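You operate a simulated robot arm through the tools that you are given. There is no shell and no other tool. Be economical: measure what you need, move in short steps, check, and stop when the job is done.

You run a simulated two-armed robot. Do the job below in one go: nothing can be reset, and whatever is moved stays where it is left.

Task
On the teal table, fold the grey cloth in half, so that its two long edges meet.

Only the result counts: the job must be done as asked and must still hold three seconds after the hand-in. Knocking over, shifting, dropping, spilling or breaking anything else fails it. Flat cloth is picked up by pressing the open fingertips on it (5 to 10 N) and closing them slowly along it; thin cloth reads only 2 to 8 mm in the jaws.

Robot
Two 7-joint arms with two-finger parallel grippers on one trunk, on a base that drives. Base frame: it is fixed to the floor where the robot stands at the start and does not move with it; the origin is under the middle of the robot, x ahead of it, y to its left, z up; the surface under the hand at the start is at about z = 80. Lengths are in cm, angles in degrees, forces in N, time in s.
The left shoulder is at the start at [7, 13.3, 107.6], the right one opposite. With the tool pointing down near the work surface each hand reaches from about 20 to 66 cm from the robot's upright axis, wherever it stands, measured 20 degrees to its own side. Places, roughly: teal table [80, 10, 80]. Payload 1.57 kg a hand.
The tool frame of a hand sits at the grasp point between the pads (the TCP): z along the fingers, y along the line on which they close. The tips reach 3 cm beyond it. Largest opening 8 cm; finger width 1.7, thickness 1.2; the body of the gripper, 4 by 8.2 cm, starts 8 cm behind the TCP.
Orientation is that of the tool frame in the base frame, as [roll, pitch, yaw] about the fixed x, y, z axes, in that order (R = Rz(yaw) Ry(pitch) Rx(roll)). With the fingers straight down and closing along the base's y, the tool's x points along the base's -x, its y along +y and its z along -z.

Tools
- The arms move only by the tool move_arm. It takes "left_targets", "right_targets" or both (then of equal length, played together; a hand with none holds still); each is a list of rows, each a list of 7 numbers: the turn, a rotation vector about the tool's x, y, z in degrees, then the shift along the tool's x, y, z in m, then the finger opening in m, from 0 to 0.08. In form: [[rx, ry, rz, x, y, z, gripper], ...]. A call has 1 to 20 rows; each row is the pose to reach, as a shift and turn from the pose commanded when the call began, along the tool's axes at that moment. Rows are played at 5 a second. More than 5 cm and 8.6 degrees between two rows, or a gripper value outside its range, and nothing of the call is played. Where a pose cannot be reached the arm comes as near as it can. A force on the tool above 40 N (or 10 N above the force at the start of the call, whichever is more), or a blocked arm, ends the call early, and 0.2 s more pass. The fingers move at their own pace (about 15.3 cm/s each) and stop on an object; they squeeze with about 25 N. The grip force told is the motor's: it shows also when the fingers shut on nothing. Time passes only in rows, and 0.2 s behind the last, so rows that repeat a pose let the fingers close. It gives the time, the measured TCP pose, the force on the tool (base axes), the opening and the grip force at its end, in the units of the frame above (readings bear some noise), with the torque about the TCP (base axes, N m) and any sound that the robot's microphone picked up.
- Cameras (640 x 400 px; columns grow to the right, rows downward): "scene" is now at [12.81, -0.16, 128.85]; the picture's right is [0.02, -1.00, 0.00], its down [-0.75, -0.01, -0.67] and it looks along [0.67, 0.01, -0.75] (base axes); focal length 254 px, centre (320, 200). "left" rides on the left gripper at [7.2, 0.7, -12.2] in its tool frame; the picture's right is [-0.09, 1.00, 0.00], its down [-0.84, -0.08, -0.54] and it looks along [-0.54, -0.05, 0.84] (tool axes); focal length 238 px, centre (320, 200). "right" rides on the right gripper at [7.2, -0.7, -12.2] in its tool frame; the picture's right is [0.09, 1.00, 0.00], its down [-0.84, 0.08, -0.54] and it looks along [-0.54, 0.05, 0.84] (tool axes); focal length 238 px, centre (320, 200).
- snapshot(camera): a new picture of that camera. No time passes.
- lift_body(by): slides the trunk up (or, below 0, down) by that many cm; the arms and the scene camera ride with it, the base frame stays. It gives what a move gives, with no picture.
- drive_base(legs): drives the robot by 1 to 6 legs, each [ahead, left, turn to the left] in cm, cm and degrees, along the robot's own axes; the way and the turn of a leg run together, so that a leg with both is an arc; at most 150 cm and 180 degrees a leg. The arms and the cameras ride along, it lands a little off, and it stops where it bumps. It gives what a move gives.
- pan_tilt(pan, tilt): turns the head with the scene camera to pan (to the left, within 86 degrees either way) and tilt (down, from -29 to 69), counted from straight ahead of the robot. It gives what a move gives.
- probe_pixels(camera, pixels): for up to 12 pixels [column, row] of the newest picture of that camera ("zoom" is the newest enlarged one), the place [x, y, z] in the base frame of the surface seen there, good to about 0.2 cm. No time passes.
- zoom(camera, box): a new picture of the part [left, top, right, bottom] of that camera's present view, enlarged. No time passes.
- close_job(): hands the job in; it is judged then, once.

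Go step by step. Measure first, check grasps and placings, and put right what went wrong. The budget is 80 turns and 78 pictures, counting those below and the enlarged ones. Unless the task says otherwise, let go and move clear before handing in, and close with one line.

The tools are called after "Call:" by a JSON object that holds its "method" and its "body". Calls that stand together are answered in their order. move_arm: Moves the arms, as the interface text tells. Its arguments: {"type":"object","properties":{"left_targets":{"type":"array","items":{"type":"array","items":{"type":"number"}}},"right_targets":{"type":"array","items":{"type":"array","items":{"type":"number"}}}},"required":[]} The other tools are called the same way: lift_body (by) slides the trunk up or down; drive_base (legs) drives the base; pan_tilt (pan, tilt) turns the head that bears the scene camera; snapshot (camera) takes a picture; probe_pixels (camera, pixels) gives the place of the surface under pixels of a picture; zoom (camera, box) takes an enlarged picture of a part of a camera's view; close_job () hands the job in.

At the start:

```text
time_s: 0.0
left_tcp_pos: [51.86, 14.81, 97.88]
left_tcp_rot: [180.0, 0.1, -179.9]
left_force: [-0.3, 0.2, 0.7]
left_wrist_torque: [-0.02, -0.03, -0.03]
left_opening: 7.99
left_grasp_force: 0.1
right_tcp_pos: [44.14, -29.92, 99.29]
right_tcp_rot: [-180.0, 0.1, 180.0]
right_force: [0.2, 0.1, 1.0]
right_wrist_torque: [0.02, 0.0, 0.03]
right_opening: 8.0
right_grasp_force: 0.0
trunk travel left (down, up): [-65.0, 29.0]
robot x, y, heading: [-0.05, 0.12, 0.0]
head pan, tilt: [0.9, 48.3]
```

scene: 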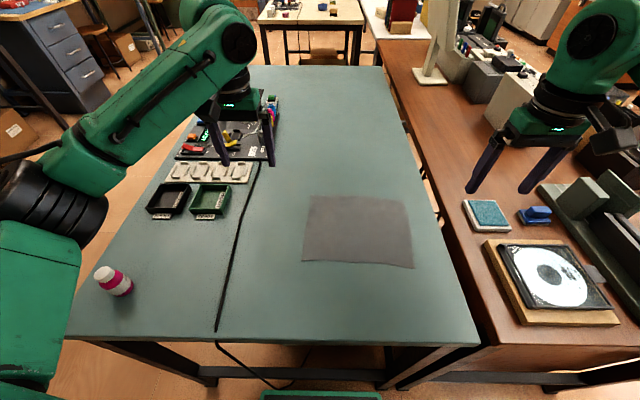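
right: 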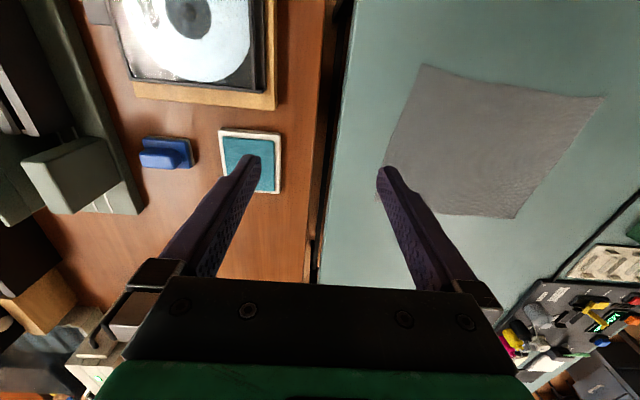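
left: 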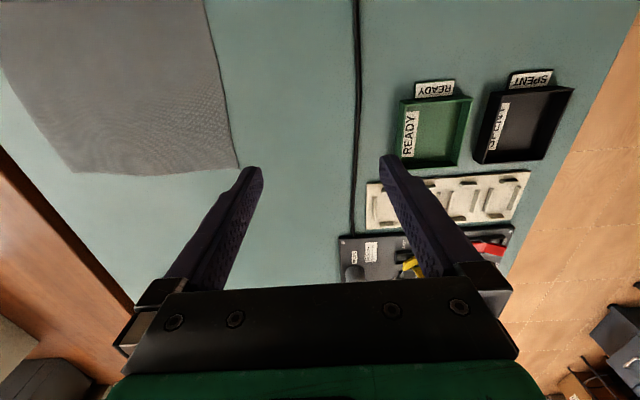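

The cloth lies in the scene with corners near (310,196), (405,202), (413,268), (302,261). I measure the corners and the table.

Call:
{"method": "probe_pixels", "body": {"camera": "scene", "pixels": [[311, 197], [404, 203], [412, 267], [303, 260], [358, 232], [358, 199], [357, 264], [307, 228], [408, 235], [270, 260], [440, 290], [360, 300]]}}

Call:
{"method": "zoom", "body": {"camera": "scene", "box": [280, 170, 440, 290]}}

```text
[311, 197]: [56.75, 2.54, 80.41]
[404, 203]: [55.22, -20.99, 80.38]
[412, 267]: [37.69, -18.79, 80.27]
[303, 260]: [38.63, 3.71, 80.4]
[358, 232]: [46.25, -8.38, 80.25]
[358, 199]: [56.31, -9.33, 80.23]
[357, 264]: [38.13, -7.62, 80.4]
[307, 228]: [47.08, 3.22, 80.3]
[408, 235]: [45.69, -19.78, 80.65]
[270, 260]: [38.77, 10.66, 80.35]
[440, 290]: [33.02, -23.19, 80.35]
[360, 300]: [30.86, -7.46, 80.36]
```

```text
3.33 times, centred on (360, 230) of scene
```

zoom: 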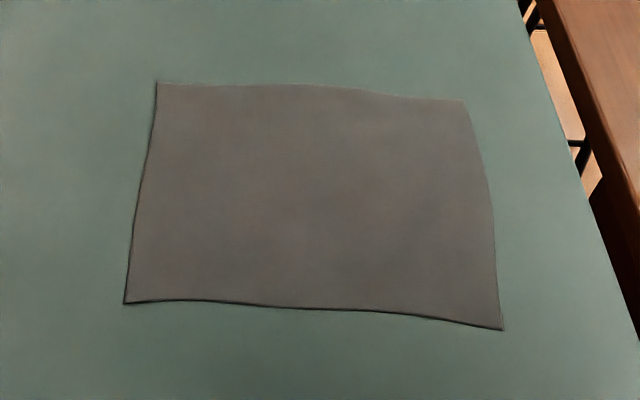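

The cloth is about 23 cm along y and 18 along x, with long edges at x≈38 and x≈56. I'll hover both hands over the near corners.

Call:
{"method": "move_arm", "body": {"left_targets": [[0, 0, 0, 0.0156, -0.0171, 0.0124, 0.025], [0, 0, 0, 0.0312, -0.0343, 0.0248, 0.025], [0, 0, 0, 0.0467, -0.0514, 0.0371, 0.025], [0, 0, 0, 0.0623, -0.0685, 0.0495, 0.025], [0, 0, 0, 0.0779, -0.0856, 0.0619, 0.025], [0, 0, 0, 0.0935, -0.1028, 0.0743, 0.025], [0, 0, 0, 0.109, -0.12, 0.0866, 0.025], [0, 0, 0, 0.1246, -0.137, 0.099, 0.025], [0, 0, 0, 0.1246, -0.137, 0.099, 0.025]], "right_targets": [[0, 0, 0, 0.0068, 0.0171, 0.0141, 0.025], [0, 0, 0, 0.0136, 0.0343, 0.0283, 0.025], [0, 0, 0, 0.0204, 0.0514, 0.0424, 0.025], [0, 0, 0, 0.0272, 0.0685, 0.0565, 0.025], [0, 0, 0, 0.034, 0.0856, 0.0706, 0.025], [0, 0, 0, 0.0408, 0.1028, 0.0848, 0.025], [0, 0, 0, 0.0476, 0.12, 0.0989, 0.025], [0, 0, 0, 0.0544, 0.137, 0.113, 0.025], [0, 0, 0, 0.0544, 0.137, 0.113, 0.025]]}}

Call:
{"method": "snapshot", "body": {"camera": "scene"}}

Call:
{"method": "snapshot", "body": {"camera": "left"}}

Call:
{"method": "snapshot", "body": {"camera": "right"}}

```text
time_s: 2.0
left_tcp_pos: [39.38, 1.15, 88.06]
left_tcp_rot: [180.0, -0.1, -179.9]
left_force: [0.7, -0.8, 0.2]
left_wrist_torque: [-0.02, -0.02, -0.04]
left_opening: 2.48
left_grasp_force: 0.0
right_tcp_pos: [38.58, -16.43, 87.96]
right_tcp_rot: [180.0, -0.1, 180.0]
right_force: [0.8, 0.3, -0.6]
right_wrist_torque: [-0.02, 0.0, -0.01]
right_opening: 2.51
right_grasp_force: 0.0
trunk travel left (down, up): [-65.0, 29.0]
robot x, y, heading: [-0.01, -0.09, -0.1]
head pan, tilt: [0.9, 48.3]
```

```text
73 pictures are left
```

scene: 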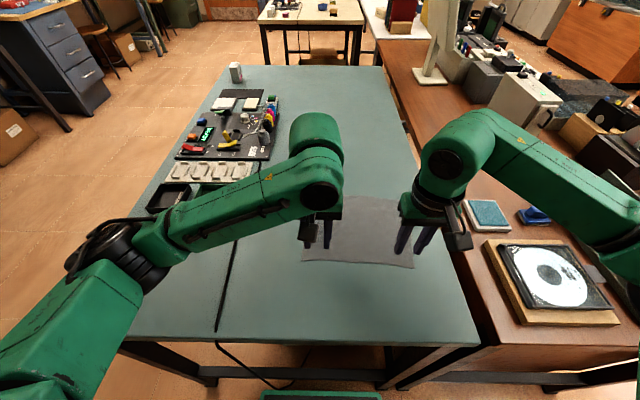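

```text
72 pictures are left
```

left: 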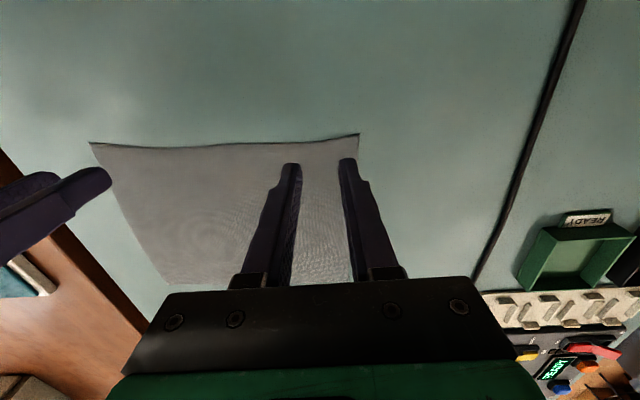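

```text
71 pictures are left
```

right: 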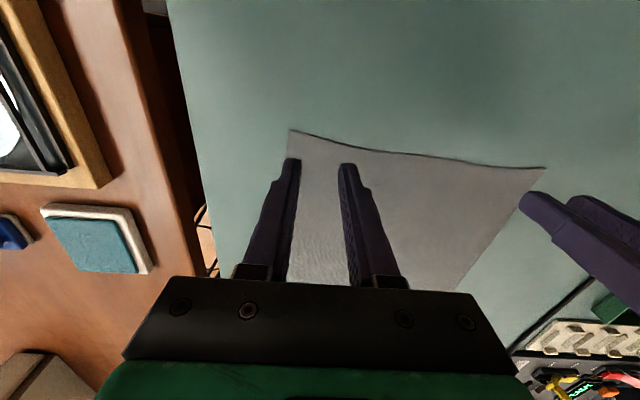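

Both finger pairs straddle cloth just inside the near corners. I descend to the cloth.

Call:
{"method": "move_arm", "body": {"left_targets": [[0, 0, 0, 0, 0, 0.015, 0.025], [0, 0, 0, 0, 0, 0.03, 0.025], [0, 0, 0, 0, 0, 0.04, 0.025], [0, 0, 0, 0, 0, 0.044, 0.025], [0, 0, 0, 0, 0, 0.047, 0.025], [0, 0, 0, 0, 0, 0.049, 0.025]], "right_targets": [[0, 0, 0, 0, 0, 0.015, 0.025], [0, 0, 0, 0, 0, 0.03, 0.025], [0, 0, 0, 0, 0, 0.04, 0.025], [0, 0, 0, 0, 0, 0.044, 0.025], [0, 0, 0, 0, 0, 0.047, 0.025], [0, 0, 0, 0, 0, 0.049, 0.025]]}}

```text
time_s: 3.4
left_tcp_pos: [39.37, 1.18, 83.29]
left_tcp_rot: [179.9, 0.2, -180.0]
left_force: [0.4, 0.2, 0.2]
left_wrist_torque: [0.01, 0.0, 0.04]
left_opening: 2.51
left_grasp_force: 0.1
right_tcp_pos: [38.52, -16.26, 83.12]
right_tcp_rot: [-180.0, 0.3, -180.0]
right_force: [2.1, -2.6, 13.0]
right_wrist_torque: [-0.14, -0.01, -0.01]
right_opening: 2.51
right_grasp_force: 0.0
trunk travel left (down, up): [-65.0, 29.0]
robot x, y, heading: [-0.08, 0.21, -0.0]
head pan, tilt: [0.9, 48.3]
```

The right hand presses at 13 N and the left not yet. I ease the right up slightly and lower the left.

Call:
{"method": "move_arm", "body": {"left_targets": [[0, 0, 0, 0, 0, 0.001, 0.025], [0, 0, 0, 0, 0, 0.002, 0.025]], "right_targets": [[0, 0, 0, 0, 0, -0.0005, 0.025], [0, 0, 0, 0, 0, -0.0008, 0.025]]}}

```text
time_s: 4.0
left_tcp_pos: [39.39, 1.12, 83.11]
left_tcp_rot: [-179.9, 0.1, -179.8]
left_force: [0.5, 0.6, 13.0]
left_wrist_torque: [0.11, -0.04, 0.03]
left_opening: 2.49
left_grasp_force: 0.1
right_tcp_pos: [38.47, -16.21, 83.05]
right_tcp_rot: [-180.0, 0.0, 180.0]
right_force: [2.4, 0.1, 9.4]
right_wrist_torque: [0.01, -0.06, -0.02]
right_opening: 2.53
right_grasp_force: 0.0
trunk travel left (down, up): [-65.0, 29.0]
robot x, y, heading: [-0.02, -0.16, 0.1]
head pan, tilt: [0.9, 48.3]
```

Left is at 13 N and right at 9.4 N. I ease both a touch and close slowly.

Call:
{"method": "move_arm", "body": {"left_targets": [[0, 0, 0, 0, 0, -0.0008, 0.025], [0, 0, 0, 0, 0, -0.0008, 0.022], [0, 0, 0, 0, 0, -0.0008, 0.019], [0, 0, 0, 0, 0, -0.0008, 0.016], [0, 0, 0, 0, 0, -0.0008, 0.013], [0, 0, 0, 0, 0, -0.0008, 0.01], [0, 0, 0, 0, 0, -0.0008, 0.007], [0, 0, 0, 0, 0, -0.0008, 0.004], [0, 0, 0, 0, 0, -0.0008, 0.0], [0, 0, 0, 0, 0, -0.0008, 0.0]], "right_targets": [[0, 0, 0, 0, 0, -0.0002, 0.025], [0, 0, 0, 0, 0, -0.0002, 0.022], [0, 0, 0, 0, 0, -0.0002, 0.019], [0, 0, 0, 0, 0, -0.0002, 0.016], [0, 0, 0, 0, 0, -0.0002, 0.013], [0, 0, 0, 0, 0, -0.0002, 0.01], [0, 0, 0, 0, 0, -0.0002, 0.007], [0, 0, 0, 0, 0, -0.0002, 0.004], [0, 0, 0, 0, 0, -0.0002, 0.0], [0, 0, 0, 0, 0, -0.0002, 0.0]]}}

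Call:
{"method": "snapshot", "body": {"camera": "left"}}

Call:
{"method": "snapshot", "body": {"camera": "right"}}

```text
time_s: 6.2
left_tcp_pos: [39.3, 1.16, 83.08]
left_tcp_rot: [180.0, 0.0, -179.9]
left_force: [-0.2, 1.3, 13.8]
left_wrist_torque: [0.02, -0.04, 0.0]
left_opening: 0.16
left_grasp_force: 23.6
right_tcp_pos: [38.44, -16.31, 83.14]
right_tcp_rot: [180.0, 0.1, -179.9]
right_force: [-0.8, 0.4, 2.5]
right_wrist_torque: [-0.04, 0.0, 0.02]
right_opening: 0.0
right_grasp_force: 21.4
trunk travel left (down, up): [-65.0, 29.0]
robot x, y, heading: [0.01, -0.26, 0.2]
head pan, tilt: [0.9, 48.3]
```

```text
70 pictures are left
```

left: 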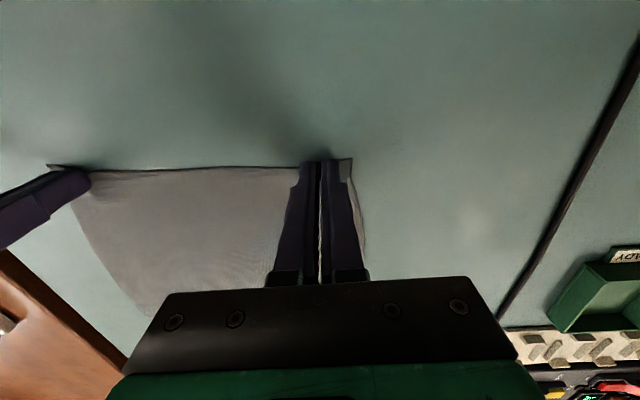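

```text
69 pictures are left
```

right: 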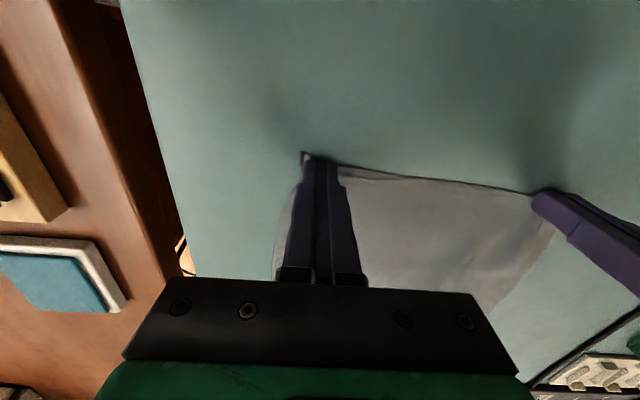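

The left holds cloth (1.6 mm) and the right slipped off, reading 0.0 mm with only 2.5 N of pressing. I redo the right: lift slightly, open, press.

Call:
{"method": "move_arm", "body": {"right_targets": [[0, 0, 0, 0, 0, -0.01, 0.0], [0, 0, 0, 0, 0, -0.01, 0.025], [0, 0, 0, 0, 0, -0.005, 0.025], [0, 0, 0, 0, 0, -0.002, 0.025], [0, 0, 0, 0, 0, 0.0, 0.025], [0, 0, 0, 0, 0, 0.0, 0.025]]}}

Call:
{"method": "snapshot", "body": {"camera": "right"}}

```text
time_s: 7.6
left_tcp_pos: [39.41, 1.08, 83.16]
left_tcp_rot: [-180.0, 0.1, -180.0]
left_force: [0.8, 0.2, 11.9]
left_wrist_torque: [0.01, -0.04, 0.01]
left_opening: 0.15
left_grasp_force: 23.1
right_tcp_pos: [38.51, -16.35, 83.15]
right_tcp_rot: [-179.9, 0.0, -180.0]
right_force: [-0.1, 0.8, 4.1]
right_wrist_torque: [0.01, 0.03, -0.03]
right_opening: 2.52
right_grasp_force: 0.0
trunk travel left (down, up): [-65.0, 29.0]
robot x, y, heading: [-0.04, -0.0, 0.2]
head pan, tilt: [0.9, 48.3]
```

```text
68 pictures are left
```

right: 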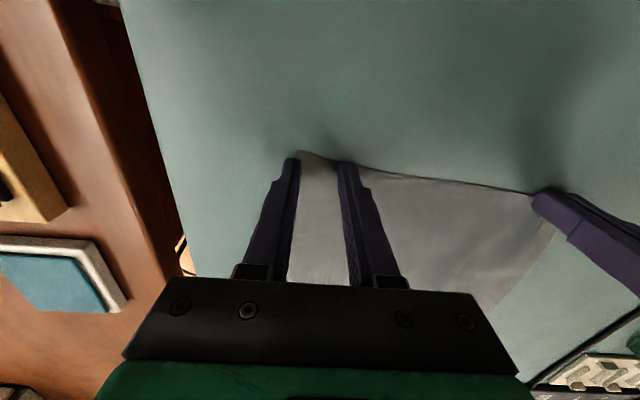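

The corner (302,152) is now just at the outer finger, so I shift the right hand 1 cm along +y and 0.3 cm deeper, and press harder.

Call:
{"method": "move_arm", "body": {"right_targets": [[0, 0, 0, 0, 0, -0.008, 0.025], [0, 0, 0, -0.003, 0.01, -0.008, 0.025], [0, 0, 0, -0.003, 0.01, -0.003, 0.025], [0, 0, 0, -0.003, 0.01, 0.0, 0.025], [0, 0, 0, -0.003, 0.01, 0.001, 0.025], [0, 0, 0, -0.003, 0.01, 0.001, 0.025]]}}

Call:
{"method": "snapshot", "body": {"camera": "right"}}

```text
time_s: 9.0
left_tcp_pos: [39.38, 1.11, 83.23]
left_tcp_rot: [-179.9, 0.1, -179.8]
left_force: [2.2, -1.0, 8.9]
left_wrist_torque: [0.01, -0.05, 0.01]
left_opening: 0.17
left_grasp_force: 23.1
right_tcp_pos: [38.78, -15.22, 83.17]
right_tcp_rot: [179.9, 0.3, 180.0]
right_force: [-1.2, -1.7, 10.5]
right_wrist_torque: [-0.08, 0.09, 0.04]
right_opening: 2.49
right_grasp_force: 0.0
trunk travel left (down, up): [-65.0, 29.0]
robot x, y, heading: [0.16, -0.22, 0.3]
head pan, tilt: [0.9, 48.3]
```

```text
67 pictures are left
```

right: 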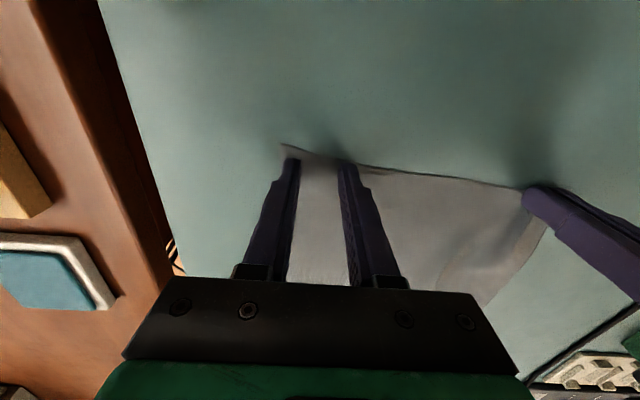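

Now both right fingers are on the cloth at 10.5 N, so I close slowly while holding the pressure.

Call:
{"method": "move_arm", "body": {"right_targets": [[0, 0, 0, 0, 0, 0, 0.023], [0, 0, 0, 0, 0, 0, 0.021], [0, 0, 0, 0, 0, 0, 0.019], [0, 0, 0, 0, 0, 0, 0.017], [0, 0, 0, 0, 0, 0, 0.015], [0, 0, 0, 0, 0, 0, 0.013], [0, 0, 0, 0, 0, 0, 0.011], [0, 0, 0, 0, 0, 0, 0.009], [0, 0, 0, 0, 0, 0, 0.007], [0, 0, 0, 0, 0, 0, 0.005], [0, 0, 0, 0, 0, 0, 0.003], [0, 0, 0, 0, 0, 0, 0.0], [0, 0, 0, 0, 0, 0, 0.0]]}}

Call:
{"method": "snapshot", "body": {"camera": "right"}}

```text
time_s: 11.8
left_tcp_pos: [39.32, 1.15, 83.07]
left_tcp_rot: [-179.9, 0.2, -179.9]
left_force: [0.8, -4.1, 1.3]
left_wrist_torque: [-0.12, 0.0, -0.05]
left_opening: 0.16
left_grasp_force: 23.3
right_tcp_pos: [38.75, -15.3, 83.03]
right_tcp_rot: [-179.9, 0.2, -180.0]
right_force: [-0.2, 3.8, 21.0]
right_wrist_torque: [0.1, 0.03, 0.02]
right_opening: 0.2
right_grasp_force: 23.5
trunk travel left (down, up): [-65.0, 29.0]
robot x, y, heading: [-0.2, -0.13, 0.1]
head pan, tilt: [0.9, 48.3]
```

```text
66 pictures are left
```

right: 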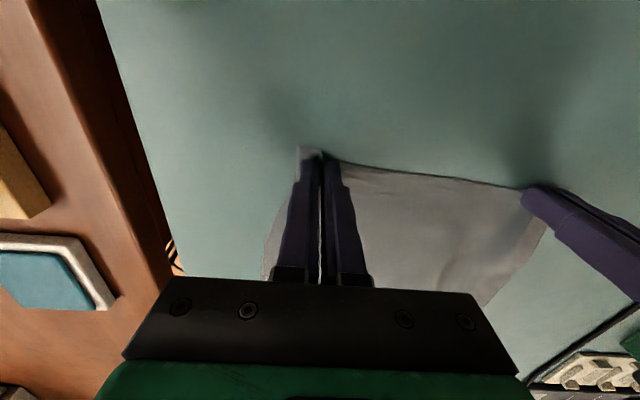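

The right now holds 2.0 mm of cloth and the left 1.6 mm. I lift both 3 cm and look.

Call:
{"method": "move_arm", "body": {"left_targets": [[0, 0, 0, 0, 0, -0.005, 0], [0, 0, 0, 0, 0, -0.015, 0], [0, 0, 0, -0.005, 0, -0.025, 0], [0, 0, 0, -0.01, 0, -0.03, 0]], "right_targets": [[0, 0, 0, 0, 0, -0.005, 0], [0, 0, 0, 0, 0, -0.015, 0], [0, 0, 0, -0.005, 0, -0.025, 0], [0, 0, 0, -0.01, 0, -0.03, 0]]}}

Call:
{"method": "snapshot", "body": {"camera": "right"}}

Call:
{"method": "snapshot", "body": {"camera": "left"}}

Call:
{"method": "zoom", "body": {"camera": "scene", "box": [260, 150, 480, 290]}}

```text
time_s: 12.8
left_tcp_pos: [40.44, 1.09, 85.97]
left_tcp_rot: [-180.0, 0.0, -179.9]
left_force: [-0.9, -6.0, 0.6]
left_wrist_torque: [-0.19, 0.0, -0.04]
left_opening: 0.17
left_grasp_force: 23.4
right_tcp_pos: [39.93, -15.23, 85.96]
right_tcp_rot: [-179.9, 0.0, -180.0]
right_force: [0.3, 5.5, 0.4]
right_wrist_torque: [0.16, -0.01, 0.0]
right_opening: 0.17
right_grasp_force: 23.6
trunk travel left (down, up): [-65.0, 29.0]
robot x, y, heading: [0.0, 0.1, -0.1]
head pan, tilt: [0.9, 48.3]
```

```text
65 pictures are left
```

right: 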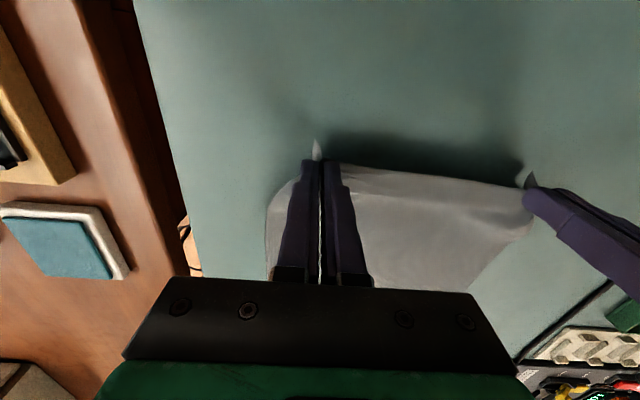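

```text
64 pictures are left
```

left: 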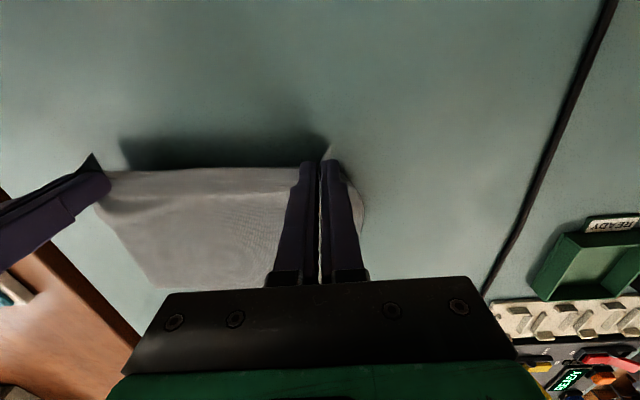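

```text
2.86 times, centred on (370, 220) of scene
```

zoom: 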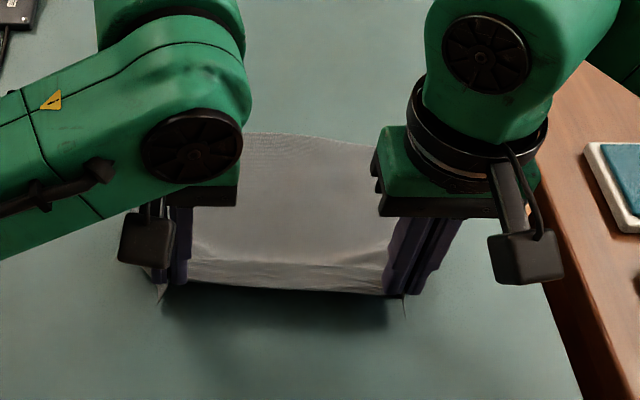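

Both grips hold the near edge, with about 5.5 N of sideways tension. I swing up to the apex, easing the tension and tilting 20° so the edge leads toward the far side.

Call:
{"method": "move_arm", "body": {"left_targets": [[0, 0, 0, -0.01, -0.002, -0.018, 0], [0, 4, 0, -0.025, -0.005, -0.033, 0], [0, 8, 0, -0.043, -0.008, -0.045, 0], [0, 14, 0, -0.062, -0.01, -0.052, 0], [0, 20, 0, -0.081, -0.012, -0.054, 0], [0, 20, 0, -0.081, -0.012, -0.054, 0]], "right_targets": [[0, 0, 0, -0.01, -0.002, -0.018, 0], [0, 4, 0, -0.024, -0.003, -0.033, 0], [0, 8, 0, -0.041, -0.005, -0.045, 0], [0, 14, 0, -0.06, -0.006, -0.052, 0], [0, 20, 0, -0.078, -0.008, -0.054, 0], [0, 20, 0, -0.078, -0.008, -0.054, 0]]}}

Call:
{"method": "snapshot", "body": {"camera": "scene"}}

Call:
{"method": "snapshot", "body": {"camera": "left"}}

Call:
{"method": "snapshot", "body": {"camera": "right"}}

```text
time_s: 14.2
left_tcp_pos: [48.48, -0.11, 91.44]
left_tcp_rot: [-180.0, -20.0, -180.0]
left_force: [0.4, 0.3, -0.1]
left_wrist_torque: [0.02, 0.01, 0.01]
left_opening: 0.16
left_grasp_force: 23.6
right_tcp_pos: [47.64, -16.22, 91.39]
right_tcp_rot: [179.9, -20.0, -179.9]
right_force: [0.0, 0.1, -0.3]
right_wrist_torque: [-0.01, 0.02, -0.01]
right_opening: 0.18
right_grasp_force: 23.5
trunk travel left (down, up): [-65.0, 29.0]
robot x, y, heading: [-0.07, 0.02, 0.2]
head pan, tilt: [0.9, 48.3]
```

```text
62 pictures are left
```

scene: 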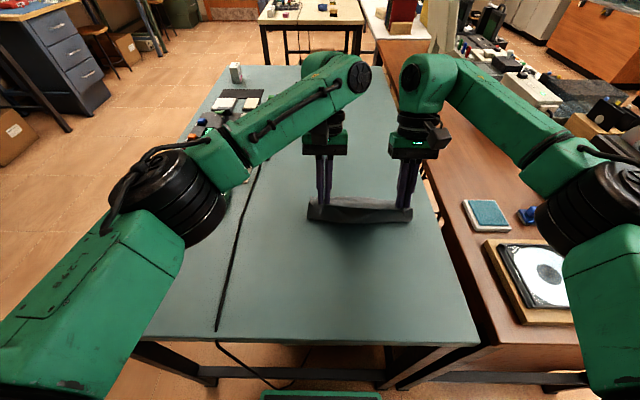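

```text
61 pictures are left
```

left: 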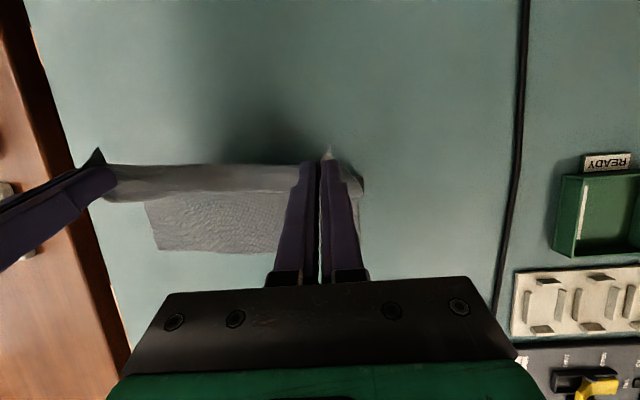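

```text
60 pictures are left
```

right: 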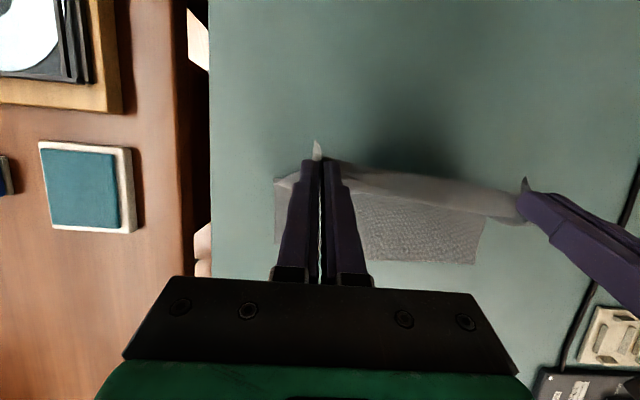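

The cloth stands up nicely; its far half lies flat. I measure the far edge at left-picture (158,249), (270,253) and right-picture (473,263), (380,259).

Call:
{"method": "probe_pixels", "body": {"camera": "left", "pixels": [[160, 247], [210, 249], [265, 250], [152, 210], [357, 205], [230, 172]]}}

Call:
{"method": "probe_pixels", "body": {"camera": "right", "pixels": [[472, 261], [430, 259], [380, 256], [277, 240], [277, 190], [480, 225]]}}

```text
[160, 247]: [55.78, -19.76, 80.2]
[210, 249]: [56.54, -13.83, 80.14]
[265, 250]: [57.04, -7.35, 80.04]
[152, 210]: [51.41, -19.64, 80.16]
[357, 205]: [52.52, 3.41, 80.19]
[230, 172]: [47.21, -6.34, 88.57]
```

```text
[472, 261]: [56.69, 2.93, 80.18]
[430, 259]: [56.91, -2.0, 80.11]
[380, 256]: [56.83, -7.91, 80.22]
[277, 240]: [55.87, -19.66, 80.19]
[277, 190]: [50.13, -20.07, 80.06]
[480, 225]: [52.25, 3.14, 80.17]
```

The far edge is still in place: (56.8, 3.0) to (55.9, -20.2). I carry on over the top with more tilt.

Call:
{"method": "move_arm", "body": {"left_targets": [[0, 4.5, 0, -0.0178, 0, 0.0015, 0], [0, 9, 0, -0.0356, -0.001, 0.003, 0], [0, 13.5, 0, -0.0535, -0.002, 0.0045, 0], [0, 18, 0, -0.0713, -0.002, 0.006, 0], [0, 18, 0, -0.0713, -0.002, 0.006, 0]], "right_targets": [[0, 4.5, 0, -0.0178, 0, 0.0015, 0], [0, 9, 0, -0.0356, -0.001, 0.003, 0], [0, 13.5, 0, -0.0535, -0.002, 0.0045, 0], [0, 18, 0, -0.0713, -0.002, 0.006, 0], [0, 18, 0, -0.0713, -0.002, 0.006, 0]]}}

Call:
{"method": "snapshot", "body": {"camera": "left"}}

Call:
{"method": "snapshot", "body": {"camera": "scene"}}

```text
time_s: 15.4
left_tcp_pos: [47.11, 2.19, 88.49]
left_tcp_rot: [-179.7, -33.5, 180.0]
left_force: [-1.2, -26.0, 0.5]
left_wrist_torque: [-0.75, 0.06, 0.33]
left_opening: 0.17
left_grasp_force: 23.7
left hand out of reach, approached as far as the arm can: row 1, 2, 3, 4, 5
right_tcp_pos: [46.7, -15.82, 88.3]
right_tcp_rot: [179.9, -37.9, -179.8]
right_force: [0.6, 27.5, 0.2]
right_wrist_torque: [0.64, -0.05, -0.49]
right_opening: 0.2
right_grasp_force: 23.8
right hand out of reach, approached as far as the arm can: row 2, 3, 4, 5
trunk travel left (down, up): [-65.0, 29.0]
robot x, y, heading: [-0.25, 0.11, 0.1]
head pan, tilt: [0.9, 48.3]
```

```text
59 pictures are left
```

left: 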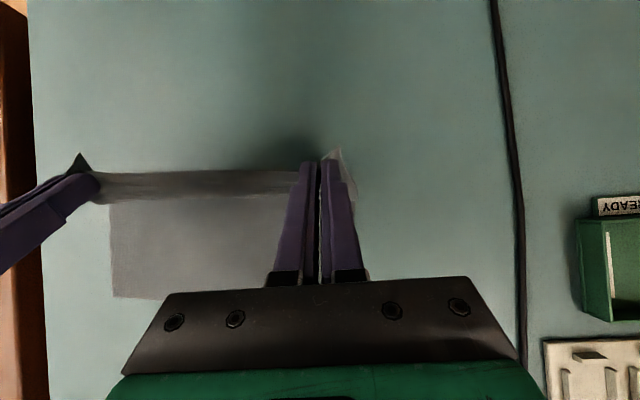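

```text
58 pictures are left
```

scene: 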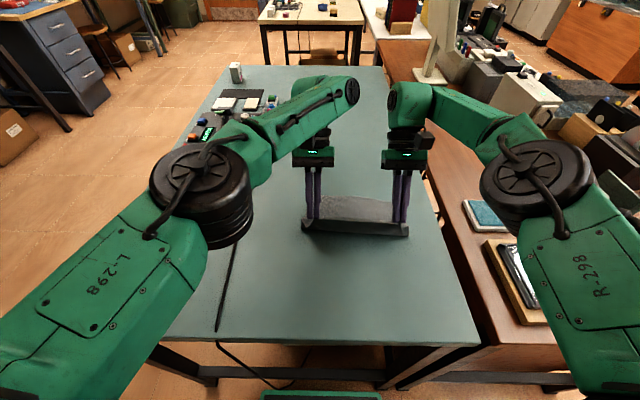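

Tilting this much ran the arms out of reach (left 33.5° at x=47) and stretched the cloth at 26 N. I check what pose is commanded with a hold row before backing off.

Call:
{"method": "move_arm", "body": {"left_targets": [[0, 0, 0, 0, -0.01, 0, 0]], "right_targets": [[0, 0, 0, 0, 0.003, 0, 0]]}}

```text
time_s: 15.8
left_tcp_pos: [47.13, 2.09, 88.56]
left_tcp_rot: [-180.0, -33.7, -179.9]
left_force: [-0.9, -22.9, -0.7]
left_wrist_torque: [-0.64, 0.0, 0.3]
left_opening: 0.14
left_grasp_force: 23.2
left hand out of reach, approached as far as the arm can: row 1
right_tcp_pos: [46.66, -15.6, 88.22]
right_tcp_rot: [179.9, -38.0, 180.0]
right_force: [1.9, 23.3, 0.1]
right_wrist_torque: [0.56, -0.05, -0.42]
right_opening: 0.2
right_grasp_force: 23.4
trunk travel left (down, up): [-65.0, 29.0]
robot x, y, heading: [-0.45, -0.22, 0.1]
head pan, tilt: [0.9, 48.3]
```

The commanded pose is clamped to the reached one, so I back off from here: tilt down to 15° and relieve the tension.

Call:
{"method": "move_arm", "body": {"left_targets": [[0, -5, 0, 0.0014, -0.006, -0.002, 0], [0, -10, 0, 0.0028, -0.012, -0.004, 0], [0, -15, 0, 0.0042, -0.018, -0.006, 0], [0, -18.7, 0, 0.0055, -0.023, -0.008, 0], [0, -18.7, 0, 0.0055, -0.023, -0.008, 0]], "right_targets": [[0, -6, 0, 0.001, 0, -0.003, 0], [0, -12, 0, 0.002, -0.002, -0.006, 0], [0, -18, 0, 0.003, -0.004, -0.008, 0], [0, -23, 0, 0.003, -0.006, -0.01, 0], [0, -23, 0, 0.003, -0.006, -0.01, 0]]}}

Call:
{"method": "snapshot", "body": {"camera": "left"}}

Call:
{"method": "snapshot", "body": {"camera": "right"}}

Call:
{"method": "pan_tilt", "body": {"pan": 0, "tilt": 69}}

Call:
{"method": "snapshot", "body": {"camera": "scene"}}

```text
time_s: 17.0
left_tcp_pos: [47.22, -0.19, 89.52]
left_tcp_rot: [179.9, -14.8, -179.8]
left_force: [-0.1, 0.0, -0.8]
left_wrist_torque: [-0.01, 0.01, -0.01]
left_opening: 0.15
left_grasp_force: 23.2
right_tcp_pos: [47.16, -16.35, 89.14]
right_tcp_rot: [-180.0, -15.0, -179.9]
right_force: [0.8, 0.0, -0.5]
right_wrist_torque: [-0.01, -0.02, 0.01]
right_opening: 0.16
right_grasp_force: 23.6
trunk travel left (down, up): [-65.0, 29.0]
robot x, y, heading: [-0.1, 0.01, 0.1]
head pan, tilt: [0.9, 48.3]
```

```text
57 pictures are left
```

left: 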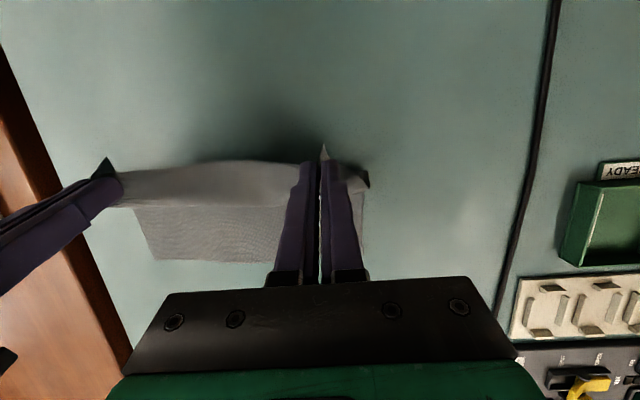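

```text
56 pictures are left
```

right: 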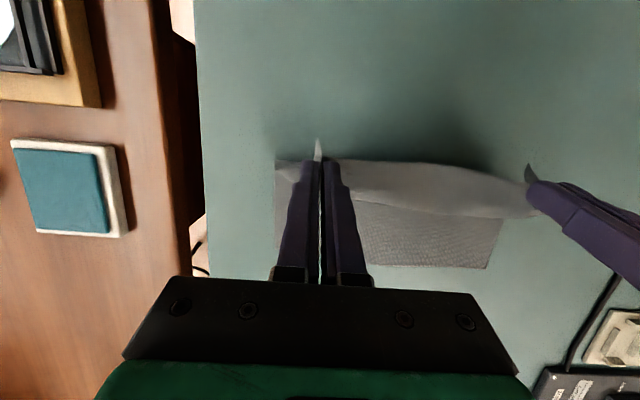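

```text
time_s: 17.8
left_tcp_pos: [47.18, -0.24, 89.51]
left_tcp_rot: [180.0, -14.7, -179.9]
left_force: [0.2, 0.4, -0.9]
left_wrist_torque: [-0.01, -0.03, 0.01]
left_opening: 0.15
left_grasp_force: 23.5
right_tcp_pos: [47.13, -16.39, 89.15]
right_tcp_rot: [179.9, -15.0, 180.0]
right_force: [-1.0, 0.3, -0.4]
right_wrist_torque: [0.02, 0.05, -0.03]
right_opening: 0.2
right_grasp_force: 23.8
trunk travel left (down, up): [-65.0, 29.0]
robot x, y, heading: [-0.06, 0.28, 0.1]
head pan, tilt: [0.0, 68.8]
```

```text
55 pictures are left
```

scene: 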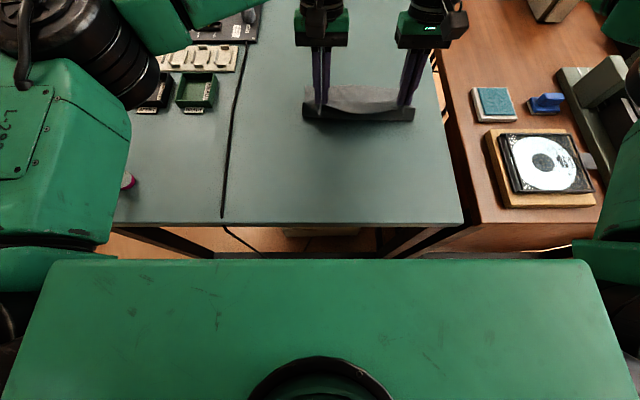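

There's a gap between the table's near edge (row ~225) and the robot. I measure how much room there is for driving ahead.

Call:
{"method": "probe_pixels", "body": {"camera": "scene", "pixels": [[320, 222], [320, 232], [320, 243], [320, 254], [320, 265], [200, 270], [120, 222], [60, 300]]}}

```text
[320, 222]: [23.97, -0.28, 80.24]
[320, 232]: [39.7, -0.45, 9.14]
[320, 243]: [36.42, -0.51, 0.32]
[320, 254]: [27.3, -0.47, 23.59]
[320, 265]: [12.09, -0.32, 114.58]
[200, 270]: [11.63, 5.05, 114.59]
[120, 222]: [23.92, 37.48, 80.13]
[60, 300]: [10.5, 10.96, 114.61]
```

Driving under the table is risky, so I use a smaller tilt (8°), which is within reach, and swing the edge over to the far edge.

Call:
{"method": "move_arm", "body": {"left_targets": [[0, -2, 0, -0.0154, 0, -0.0082, 0], [0, -4, 0, -0.0306, 0, -0.0133, 0], [0, -6, 0, -0.0486, 0, -0.0118, 0], [0, -7, 0, -0.0659, -0.001, -0.005, 0], [0, -7, 0, -0.0835, -0.002, 0.0069, 0], [0, -7, 0, -0.1007, -0.002, 0.0251, 0], [0, -7, 0, -0.1007, -0.002, 0.0251, 0]], "right_targets": [[0, -2, 0, -0.0139, 0, -0.0099, 0], [0, -4, 0, -0.0279, 0, -0.0156, 0], [0, -6, 0, -0.0437, 0, -0.0146, 0], [0, -7, 0, -0.06, -0.001, -0.0076, 0], [0, -7, 0, -0.0762, -0.002, 0.0047, 0], [0, -7, 0, -0.0926, -0.002, 0.0237, 0], [0, -7, 0, -0.0926, -0.002, 0.0237, 0]]}}

Call:
{"method": "pan_tilt", "body": {"pan": 0, "tilt": 48}}

Call:
{"method": "snapshot", "body": {"camera": "left"}}

Call:
{"method": "snapshot", "body": {"camera": "right"}}

Call:
{"method": "zoom", "body": {"camera": "scene", "box": [240, 130, 480, 290]}}

```text
time_s: 19.4
left_tcp_pos: [55.26, -0.19, 84.65]
left_tcp_rot: [-179.9, -7.7, -180.0]
left_force: [-0.3, 0.2, 0.5]
left_wrist_torque: [0.02, 0.01, -0.01]
left_opening: 0.15
left_grasp_force: 23.4
left hand out of reach, approached as far as the arm can: row 6, 7
right_tcp_pos: [55.45, -16.58, 84.45]
right_tcp_rot: [180.0, -7.9, -179.9]
right_force: [-0.2, -0.7, 0.1]
right_wrist_torque: [0.0, 0.02, 0.04]
right_opening: 0.16
right_grasp_force: 23.5
trunk travel left (down, up): [-65.0, 29.0]
robot x, y, heading: [-0.08, -0.01, 0.1]
head pan, tilt: [0.0, 68.8]
```

```text
time_s: 20.3
left_tcp_pos: [55.31, -0.12, 84.71]
left_tcp_rot: [180.0, -7.8, -180.0]
left_force: [0.7, -0.4, 0.6]
left_wrist_torque: [0.03, -0.01, -0.01]
left_opening: 0.15
left_grasp_force: 23.8
right_tcp_pos: [55.41, -16.45, 84.4]
right_tcp_rot: [180.0, -8.0, -180.0]
right_force: [-0.4, 0.1, 0.0]
right_wrist_torque: [0.01, 0.04, 0.0]
right_opening: 0.16
right_grasp_force: 23.6
trunk travel left (down, up): [-65.0, 29.0]
robot x, y, heading: [0.21, 0.16, 0.2]
head pan, tilt: [0.0, 48.0]
```

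```text
54 pictures are left
```

left: 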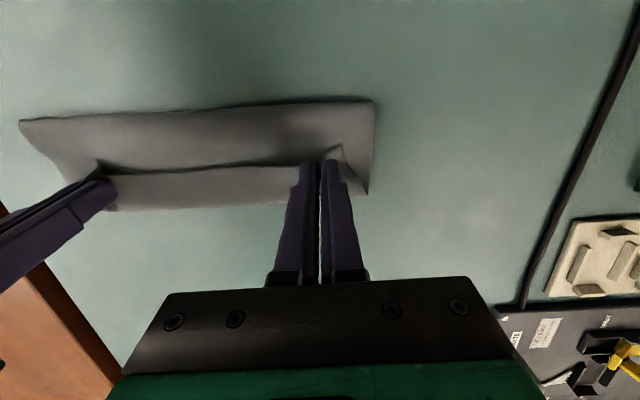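

```text
53 pictures are left
```

right: 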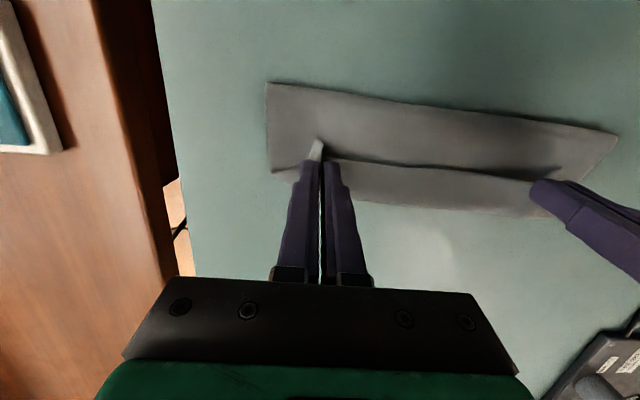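

```text
2.50 times, centred on (360, 210) of scene
```

zoom: 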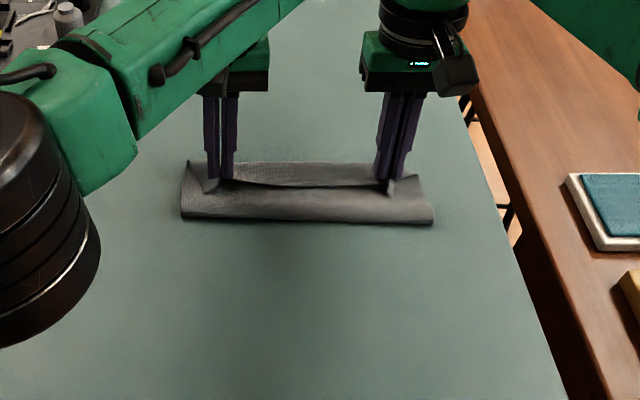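

The fold is forming; the gripped edge lies a little short of the far edge. I measure the fold line and the far edge.

Call:
{"method": "probe_pixels", "body": {"camera": "left", "pixels": [[120, 207], [200, 205], [280, 200], [372, 102], [200, 112], [24, 122], [200, 172], [368, 188]]}}

Call:
{"method": "probe_pixels", "body": {"camera": "right", "pixels": [[270, 84], [440, 105], [612, 137], [480, 211], [400, 203], [276, 172], [430, 172], [317, 145]]}}

```text
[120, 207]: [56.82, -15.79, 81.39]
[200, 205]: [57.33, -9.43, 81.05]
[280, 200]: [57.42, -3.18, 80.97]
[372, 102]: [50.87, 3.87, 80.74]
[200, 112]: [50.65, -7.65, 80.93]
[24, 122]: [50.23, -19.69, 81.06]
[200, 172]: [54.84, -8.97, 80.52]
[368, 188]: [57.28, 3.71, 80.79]
```

```text
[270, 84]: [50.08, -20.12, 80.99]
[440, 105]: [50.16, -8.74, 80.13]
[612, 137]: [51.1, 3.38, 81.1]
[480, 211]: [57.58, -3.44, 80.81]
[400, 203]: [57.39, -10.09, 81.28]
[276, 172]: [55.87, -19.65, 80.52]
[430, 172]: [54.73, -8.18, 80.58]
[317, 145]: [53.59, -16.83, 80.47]
```

The numbers (fold at x≈50, far edge ≈57, line at 54.8) need a profile across the cloth to understand.

Call:
{"method": "zoom", "body": {"camera": "left", "box": [0, 70, 400, 240]}}

Call:
{"method": "probe_pixels", "body": {"camera": "left", "pixels": [[210, 106], [210, 115], [210, 125], [210, 135], [210, 145], [210, 155], [210, 163], [210, 168], [210, 175], [210, 185], [210, 195], [210, 215]]}}

```text
1.60 times, centred on (200, 155) of left
```

zoom: 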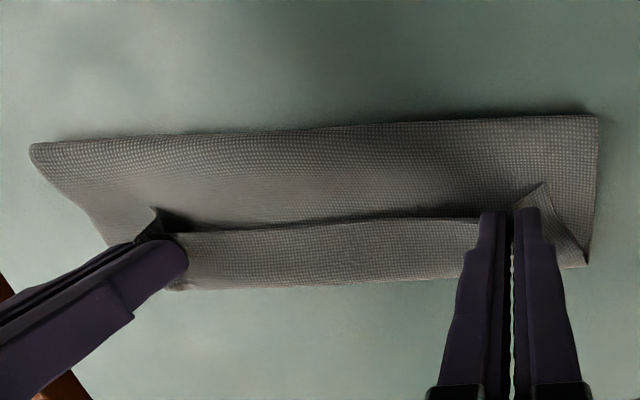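

```text
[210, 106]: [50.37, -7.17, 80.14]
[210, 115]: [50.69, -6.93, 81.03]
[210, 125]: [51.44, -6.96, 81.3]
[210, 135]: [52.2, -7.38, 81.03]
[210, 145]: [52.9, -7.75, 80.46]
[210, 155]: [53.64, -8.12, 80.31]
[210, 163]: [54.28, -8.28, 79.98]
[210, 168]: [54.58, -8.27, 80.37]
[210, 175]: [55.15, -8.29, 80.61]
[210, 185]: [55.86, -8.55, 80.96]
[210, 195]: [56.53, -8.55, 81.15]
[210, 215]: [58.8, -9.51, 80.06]
```

The hands' small tilt makes the cloth loop ahead of the grips, and the fold line crept to x≈50. Folding the other way (far edge toward me) lets the fingers tip outward freely, so I first unfold back to flat.

Call:
{"method": "move_arm", "body": {"left_targets": [[0, 0, 0, 0.0233, 0, -0.022, 0], [0, 0, 0, 0.0508, 0, -0.0383, 0], [0, 0, 0, 0.0774, 0.002, -0.0477, 0], [0, -2, 0, 0.101, 0.004, -0.0363, 0], [0, -4, 0, 0.1217, 0.006, -0.0182, 0], [0, -6, 0, 0.1387, 0.008, 0.0043, 0], [0, -8, 0, 0.1505, 0.01, 0.0211, 0], [0, -8, 0, 0.1557, 0.0105, 0.034, 0], [0, -8, 0, 0.1557, 0.0105, 0.034, 0]], "right_targets": [[0, 0, 0, 0.0233, 0, -0.022, 0], [0, 0, 0, 0.0508, 0, -0.0383, 0], [0, 0, 0, 0.0774, 0.002, -0.0477, 0], [0, -2, 0, 0.101, 0.004, -0.0363, 0], [0, -4, 0, 0.1217, 0.006, -0.0182, 0], [0, -6, 0, 0.142, 0.008, 0.0043, 0], [0, -8, 0, 0.155, 0.011, 0.0211, 0], [0, -8, 0, 0.161, 0.013, 0.0327, 0], [0, -8, 0, 0.161, 0.013, 0.0327, 0]]}}

Call:
{"method": "zoom", "body": {"camera": "scene", "box": [240, 130, 480, 290]}}

```text
time_s: 22.3
left_tcp_pos: [39.4, 0.91, 83.43]
left_tcp_rot: [179.9, 0.1, -179.9]
left_force: [0.7, 0.4, 0.0]
left_wrist_torque: [-0.03, -0.03, -0.02]
left_opening: 0.15
left_grasp_force: 23.6
right_tcp_pos: [38.79, -15.12, 83.47]
right_tcp_rot: [180.0, 0.0, -180.0]
right_force: [-0.3, -0.8, -0.7]
right_wrist_torque: [0.02, 0.04, -0.01]
right_opening: 0.18
right_grasp_force: 23.2
trunk travel left (down, up): [-65.0, 29.0]
robot x, y, heading: [0.05, -0.24, -0.2]
head pan, tilt: [0.0, 48.0]
```

```text
2.50 times, centred on (360, 210) of scene
```

zoom: 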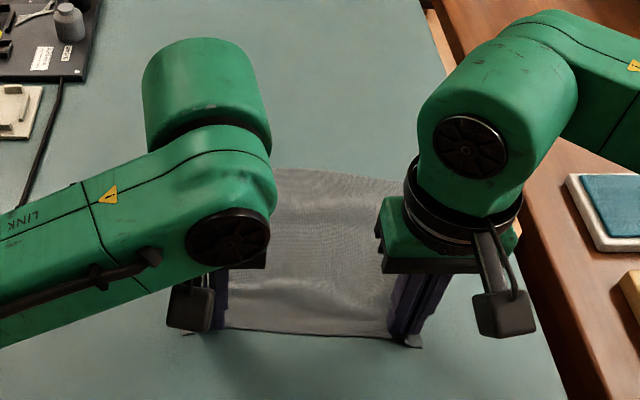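

The cloth is flat again. I open the fingers to spread the pinches, then rise.

Call:
{"method": "move_arm", "body": {"left_targets": [[0, 0, 0, 0, 0, 0.001, 0.008], [0, 0, 0, 0, 0, 0.001, 0.016], [0, 0, 0, 0, 0, 0.001, 0.025], [0, 0, 0, 0, 0, -0.002, 0.03], [0, 0, 0, 0, 0, -0.02, 0.03], [0, 0, 0, 0, 0, -0.05, 0.03], [0, 0, 0, 0, 0.03, -0.08, 0.03]], "right_targets": [[0, 0, 0, 0, 0, 0.001, 0.008], [0, 0, 0, 0, 0, 0.001, 0.016], [0, 0, 0, 0, 0, 0.001, 0.025], [0, 0, 0, 0, 0, -0.002, 0.03], [0, 0, 0, 0, 0, -0.02, 0.03], [0, 0, 0, 0, 0, -0.05, 0.03], [0, 0, 0, 0, -0.03, -0.08, 0.03]]}}

Call:
{"method": "snapshot", "body": {"camera": "left"}}

Call:
{"method": "snapshot", "body": {"camera": "right"}}

```text
time_s: 23.9
left_tcp_pos: [39.34, 4.05, 91.51]
left_tcp_rot: [179.9, 0.3, -179.8]
left_force: [-0.3, 0.9, 0.3]
left_wrist_torque: [-0.02, 0.0, -0.04]
left_opening: 3.0
left_grasp_force: 0.1
right_tcp_pos: [38.9, -18.22, 91.65]
right_tcp_rot: [-179.9, 0.1, 180.0]
right_force: [-0.8, -0.7, 0.5]
right_wrist_torque: [0.0, -0.01, -0.01]
right_opening: 3.01
right_grasp_force: 0.1
trunk travel left (down, up): [-65.0, 29.0]
robot x, y, heading: [0.07, -0.07, 0.2]
head pan, tilt: [0.0, 48.0]
```

```text
49 pictures are left
```

left: 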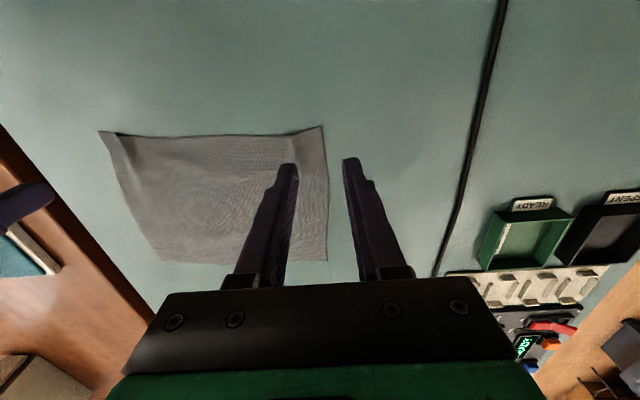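

```text
48 pictures are left
```

right: 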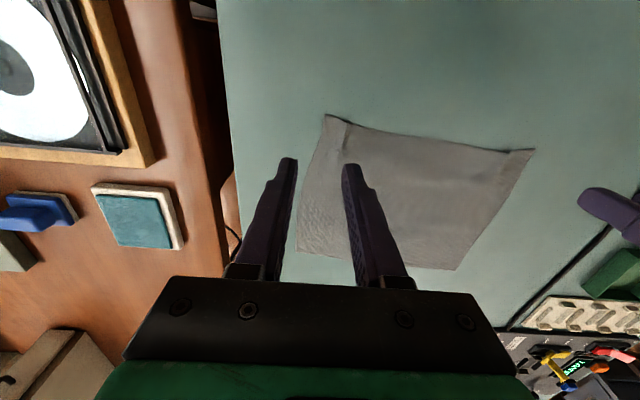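

Flat again with small creases near the near corners. I measure all corners.

Call:
{"method": "probe_pixels", "body": {"camera": "left", "pixels": [[102, 134], [130, 139], [210, 136], [320, 128], [326, 258], [160, 259], [220, 262]]}}

Call:
{"method": "probe_pixels", "body": {"camera": "right", "pixels": [[328, 117], [348, 125], [430, 139], [530, 153], [298, 248], [454, 267], [400, 265]]}}

```text
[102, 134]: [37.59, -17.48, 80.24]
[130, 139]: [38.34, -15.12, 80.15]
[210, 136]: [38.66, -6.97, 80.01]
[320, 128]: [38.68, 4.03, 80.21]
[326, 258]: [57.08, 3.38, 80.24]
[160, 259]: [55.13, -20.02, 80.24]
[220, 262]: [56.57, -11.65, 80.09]
```

```text
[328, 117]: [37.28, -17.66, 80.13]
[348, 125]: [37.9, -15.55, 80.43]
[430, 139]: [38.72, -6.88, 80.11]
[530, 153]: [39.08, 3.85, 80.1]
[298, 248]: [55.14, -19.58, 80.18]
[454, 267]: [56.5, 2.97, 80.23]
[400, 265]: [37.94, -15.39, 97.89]
```

Far corners are at (56.9, 3.2) and (55.2, -20.0). I move the hands over the far edge just inside those corners.

Call:
{"method": "move_arm", "body": {"left_targets": [[0, 0, 0, -0.033, -0.006, 0, 0.025], [0, 0, 0, -0.067, -0.013, 0, 0.025], [0, 0, 0, -0.1, -0.019, 0, 0.025], [0, 0, 0, -0.134, -0.025, 0.01, 0.025], [0, 0, 0, -0.16, -0.03, 0.025, 0.025], [0, 0, 0, -0.167, -0.0315, 0.045, 0.025], [0, 0, 0, -0.167, -0.0315, 0.055, 0.025], [0, 0, 0, -0.167, -0.0315, 0.055, 0.025]], "right_targets": [[0, 0, 0, -0.032, 0.001, 0, 0.025], [0, 0, 0, -0.064, 0.002, 0, 0.025], [0, 0, 0, -0.096, 0.003, 0, 0.025], [0, 0, 0, -0.128, 0.004, 0.01, 0.025], [0, 0, 0, -0.152, 0.005, 0.025, 0.025], [0, 0, 0, -0.158, 0.005, 0.045, 0.025], [0, 0, 0, -0.158, 0.005, 0.055, 0.025], [0, 0, 0, -0.158, 0.005, 0.055, 0.025]]}}

Call:
{"method": "snapshot", "body": {"camera": "left"}}

Call:
{"method": "snapshot", "body": {"camera": "right"}}

Call:
{"method": "zoom", "body": {"camera": "scene", "box": [240, 130, 480, 290]}}

```text
time_s: 25.7
left_tcp_pos: [56.07, 0.95, 85.91]
left_tcp_rot: [179.9, 0.1, -179.9]
left_force: [-0.5, 0.0, 0.9]
left_wrist_torque: [0.0, -0.03, -0.01]
left_opening: 2.48
left_grasp_force: 0.2
right_tcp_pos: [54.8, -17.63, 86.01]
right_tcp_rot: [-179.9, 0.1, -179.9]
right_force: [0.1, 1.0, -0.8]
right_wrist_torque: [-0.01, -0.01, -0.01]
right_opening: 2.48
right_grasp_force: 0.1
trunk travel left (down, up): [-65.0, 29.0]
robot x, y, heading: [0.02, -0.1, 0.1]
head pan, tilt: [0.0, 48.0]
```

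```text
47 pictures are left
```

left: 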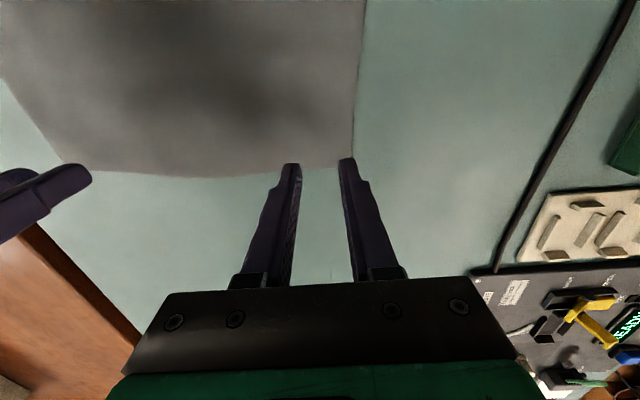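

```text
46 pictures are left
```

right: 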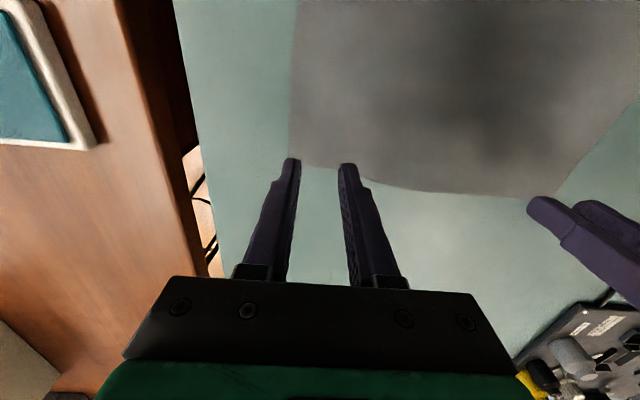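

```text
2.50 times, centred on (360, 210) of scene
```

zoom: 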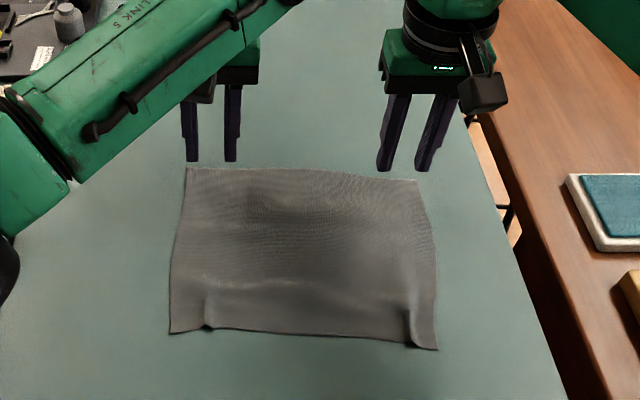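

Edges sit about 1 cm beyond the tips. I shift both 0.4 cm inward and press down.

Call:
{"method": "move_arm", "body": {"left_targets": [[0, 0, 0, 0, -0.004, 0.01, 0.025], [0, 0, 0, 0, -0.004, 0.02, 0.025], [0, 0, 0, 0, -0.004, 0.025, 0.025], [0, 0, 0, 0, -0.004, 0.0275, 0.025], [0, 0, 0, 0, -0.004, 0.0275, 0.025]], "right_targets": [[0, 0, 0, 0, 0.004, 0.01, 0.025], [0, 0, 0, 0, 0.004, 0.02, 0.025], [0, 0, 0, 0, 0.004, 0.025, 0.025], [0, 0, 0, 0, 0.004, 0.0285, 0.025], [0, 0, 0, 0, 0.004, 0.0285, 0.025]]}}

```text
time_s: 26.9
left_tcp_pos: [56.19, 0.42, 83.22]
left_tcp_rot: [179.9, 0.2, -179.9]
left_force: [0.0, 0.4, -0.4]
left_wrist_torque: [-0.01, 0.02, 0.0]
left_opening: 2.53
left_grasp_force: 0.1
right_tcp_pos: [54.82, -17.23, 83.16]
right_tcp_rot: [180.0, 0.0, 180.0]
right_force: [0.9, -0.5, 1.1]
right_wrist_torque: [0.0, 0.01, 0.01]
right_opening: 2.49
right_grasp_force: 0.0
trunk travel left (down, up): [-65.0, 29.0]
robot x, y, heading: [0.2, -0.02, -0.1]
head pan, tilt: [0.0, 48.0]
```

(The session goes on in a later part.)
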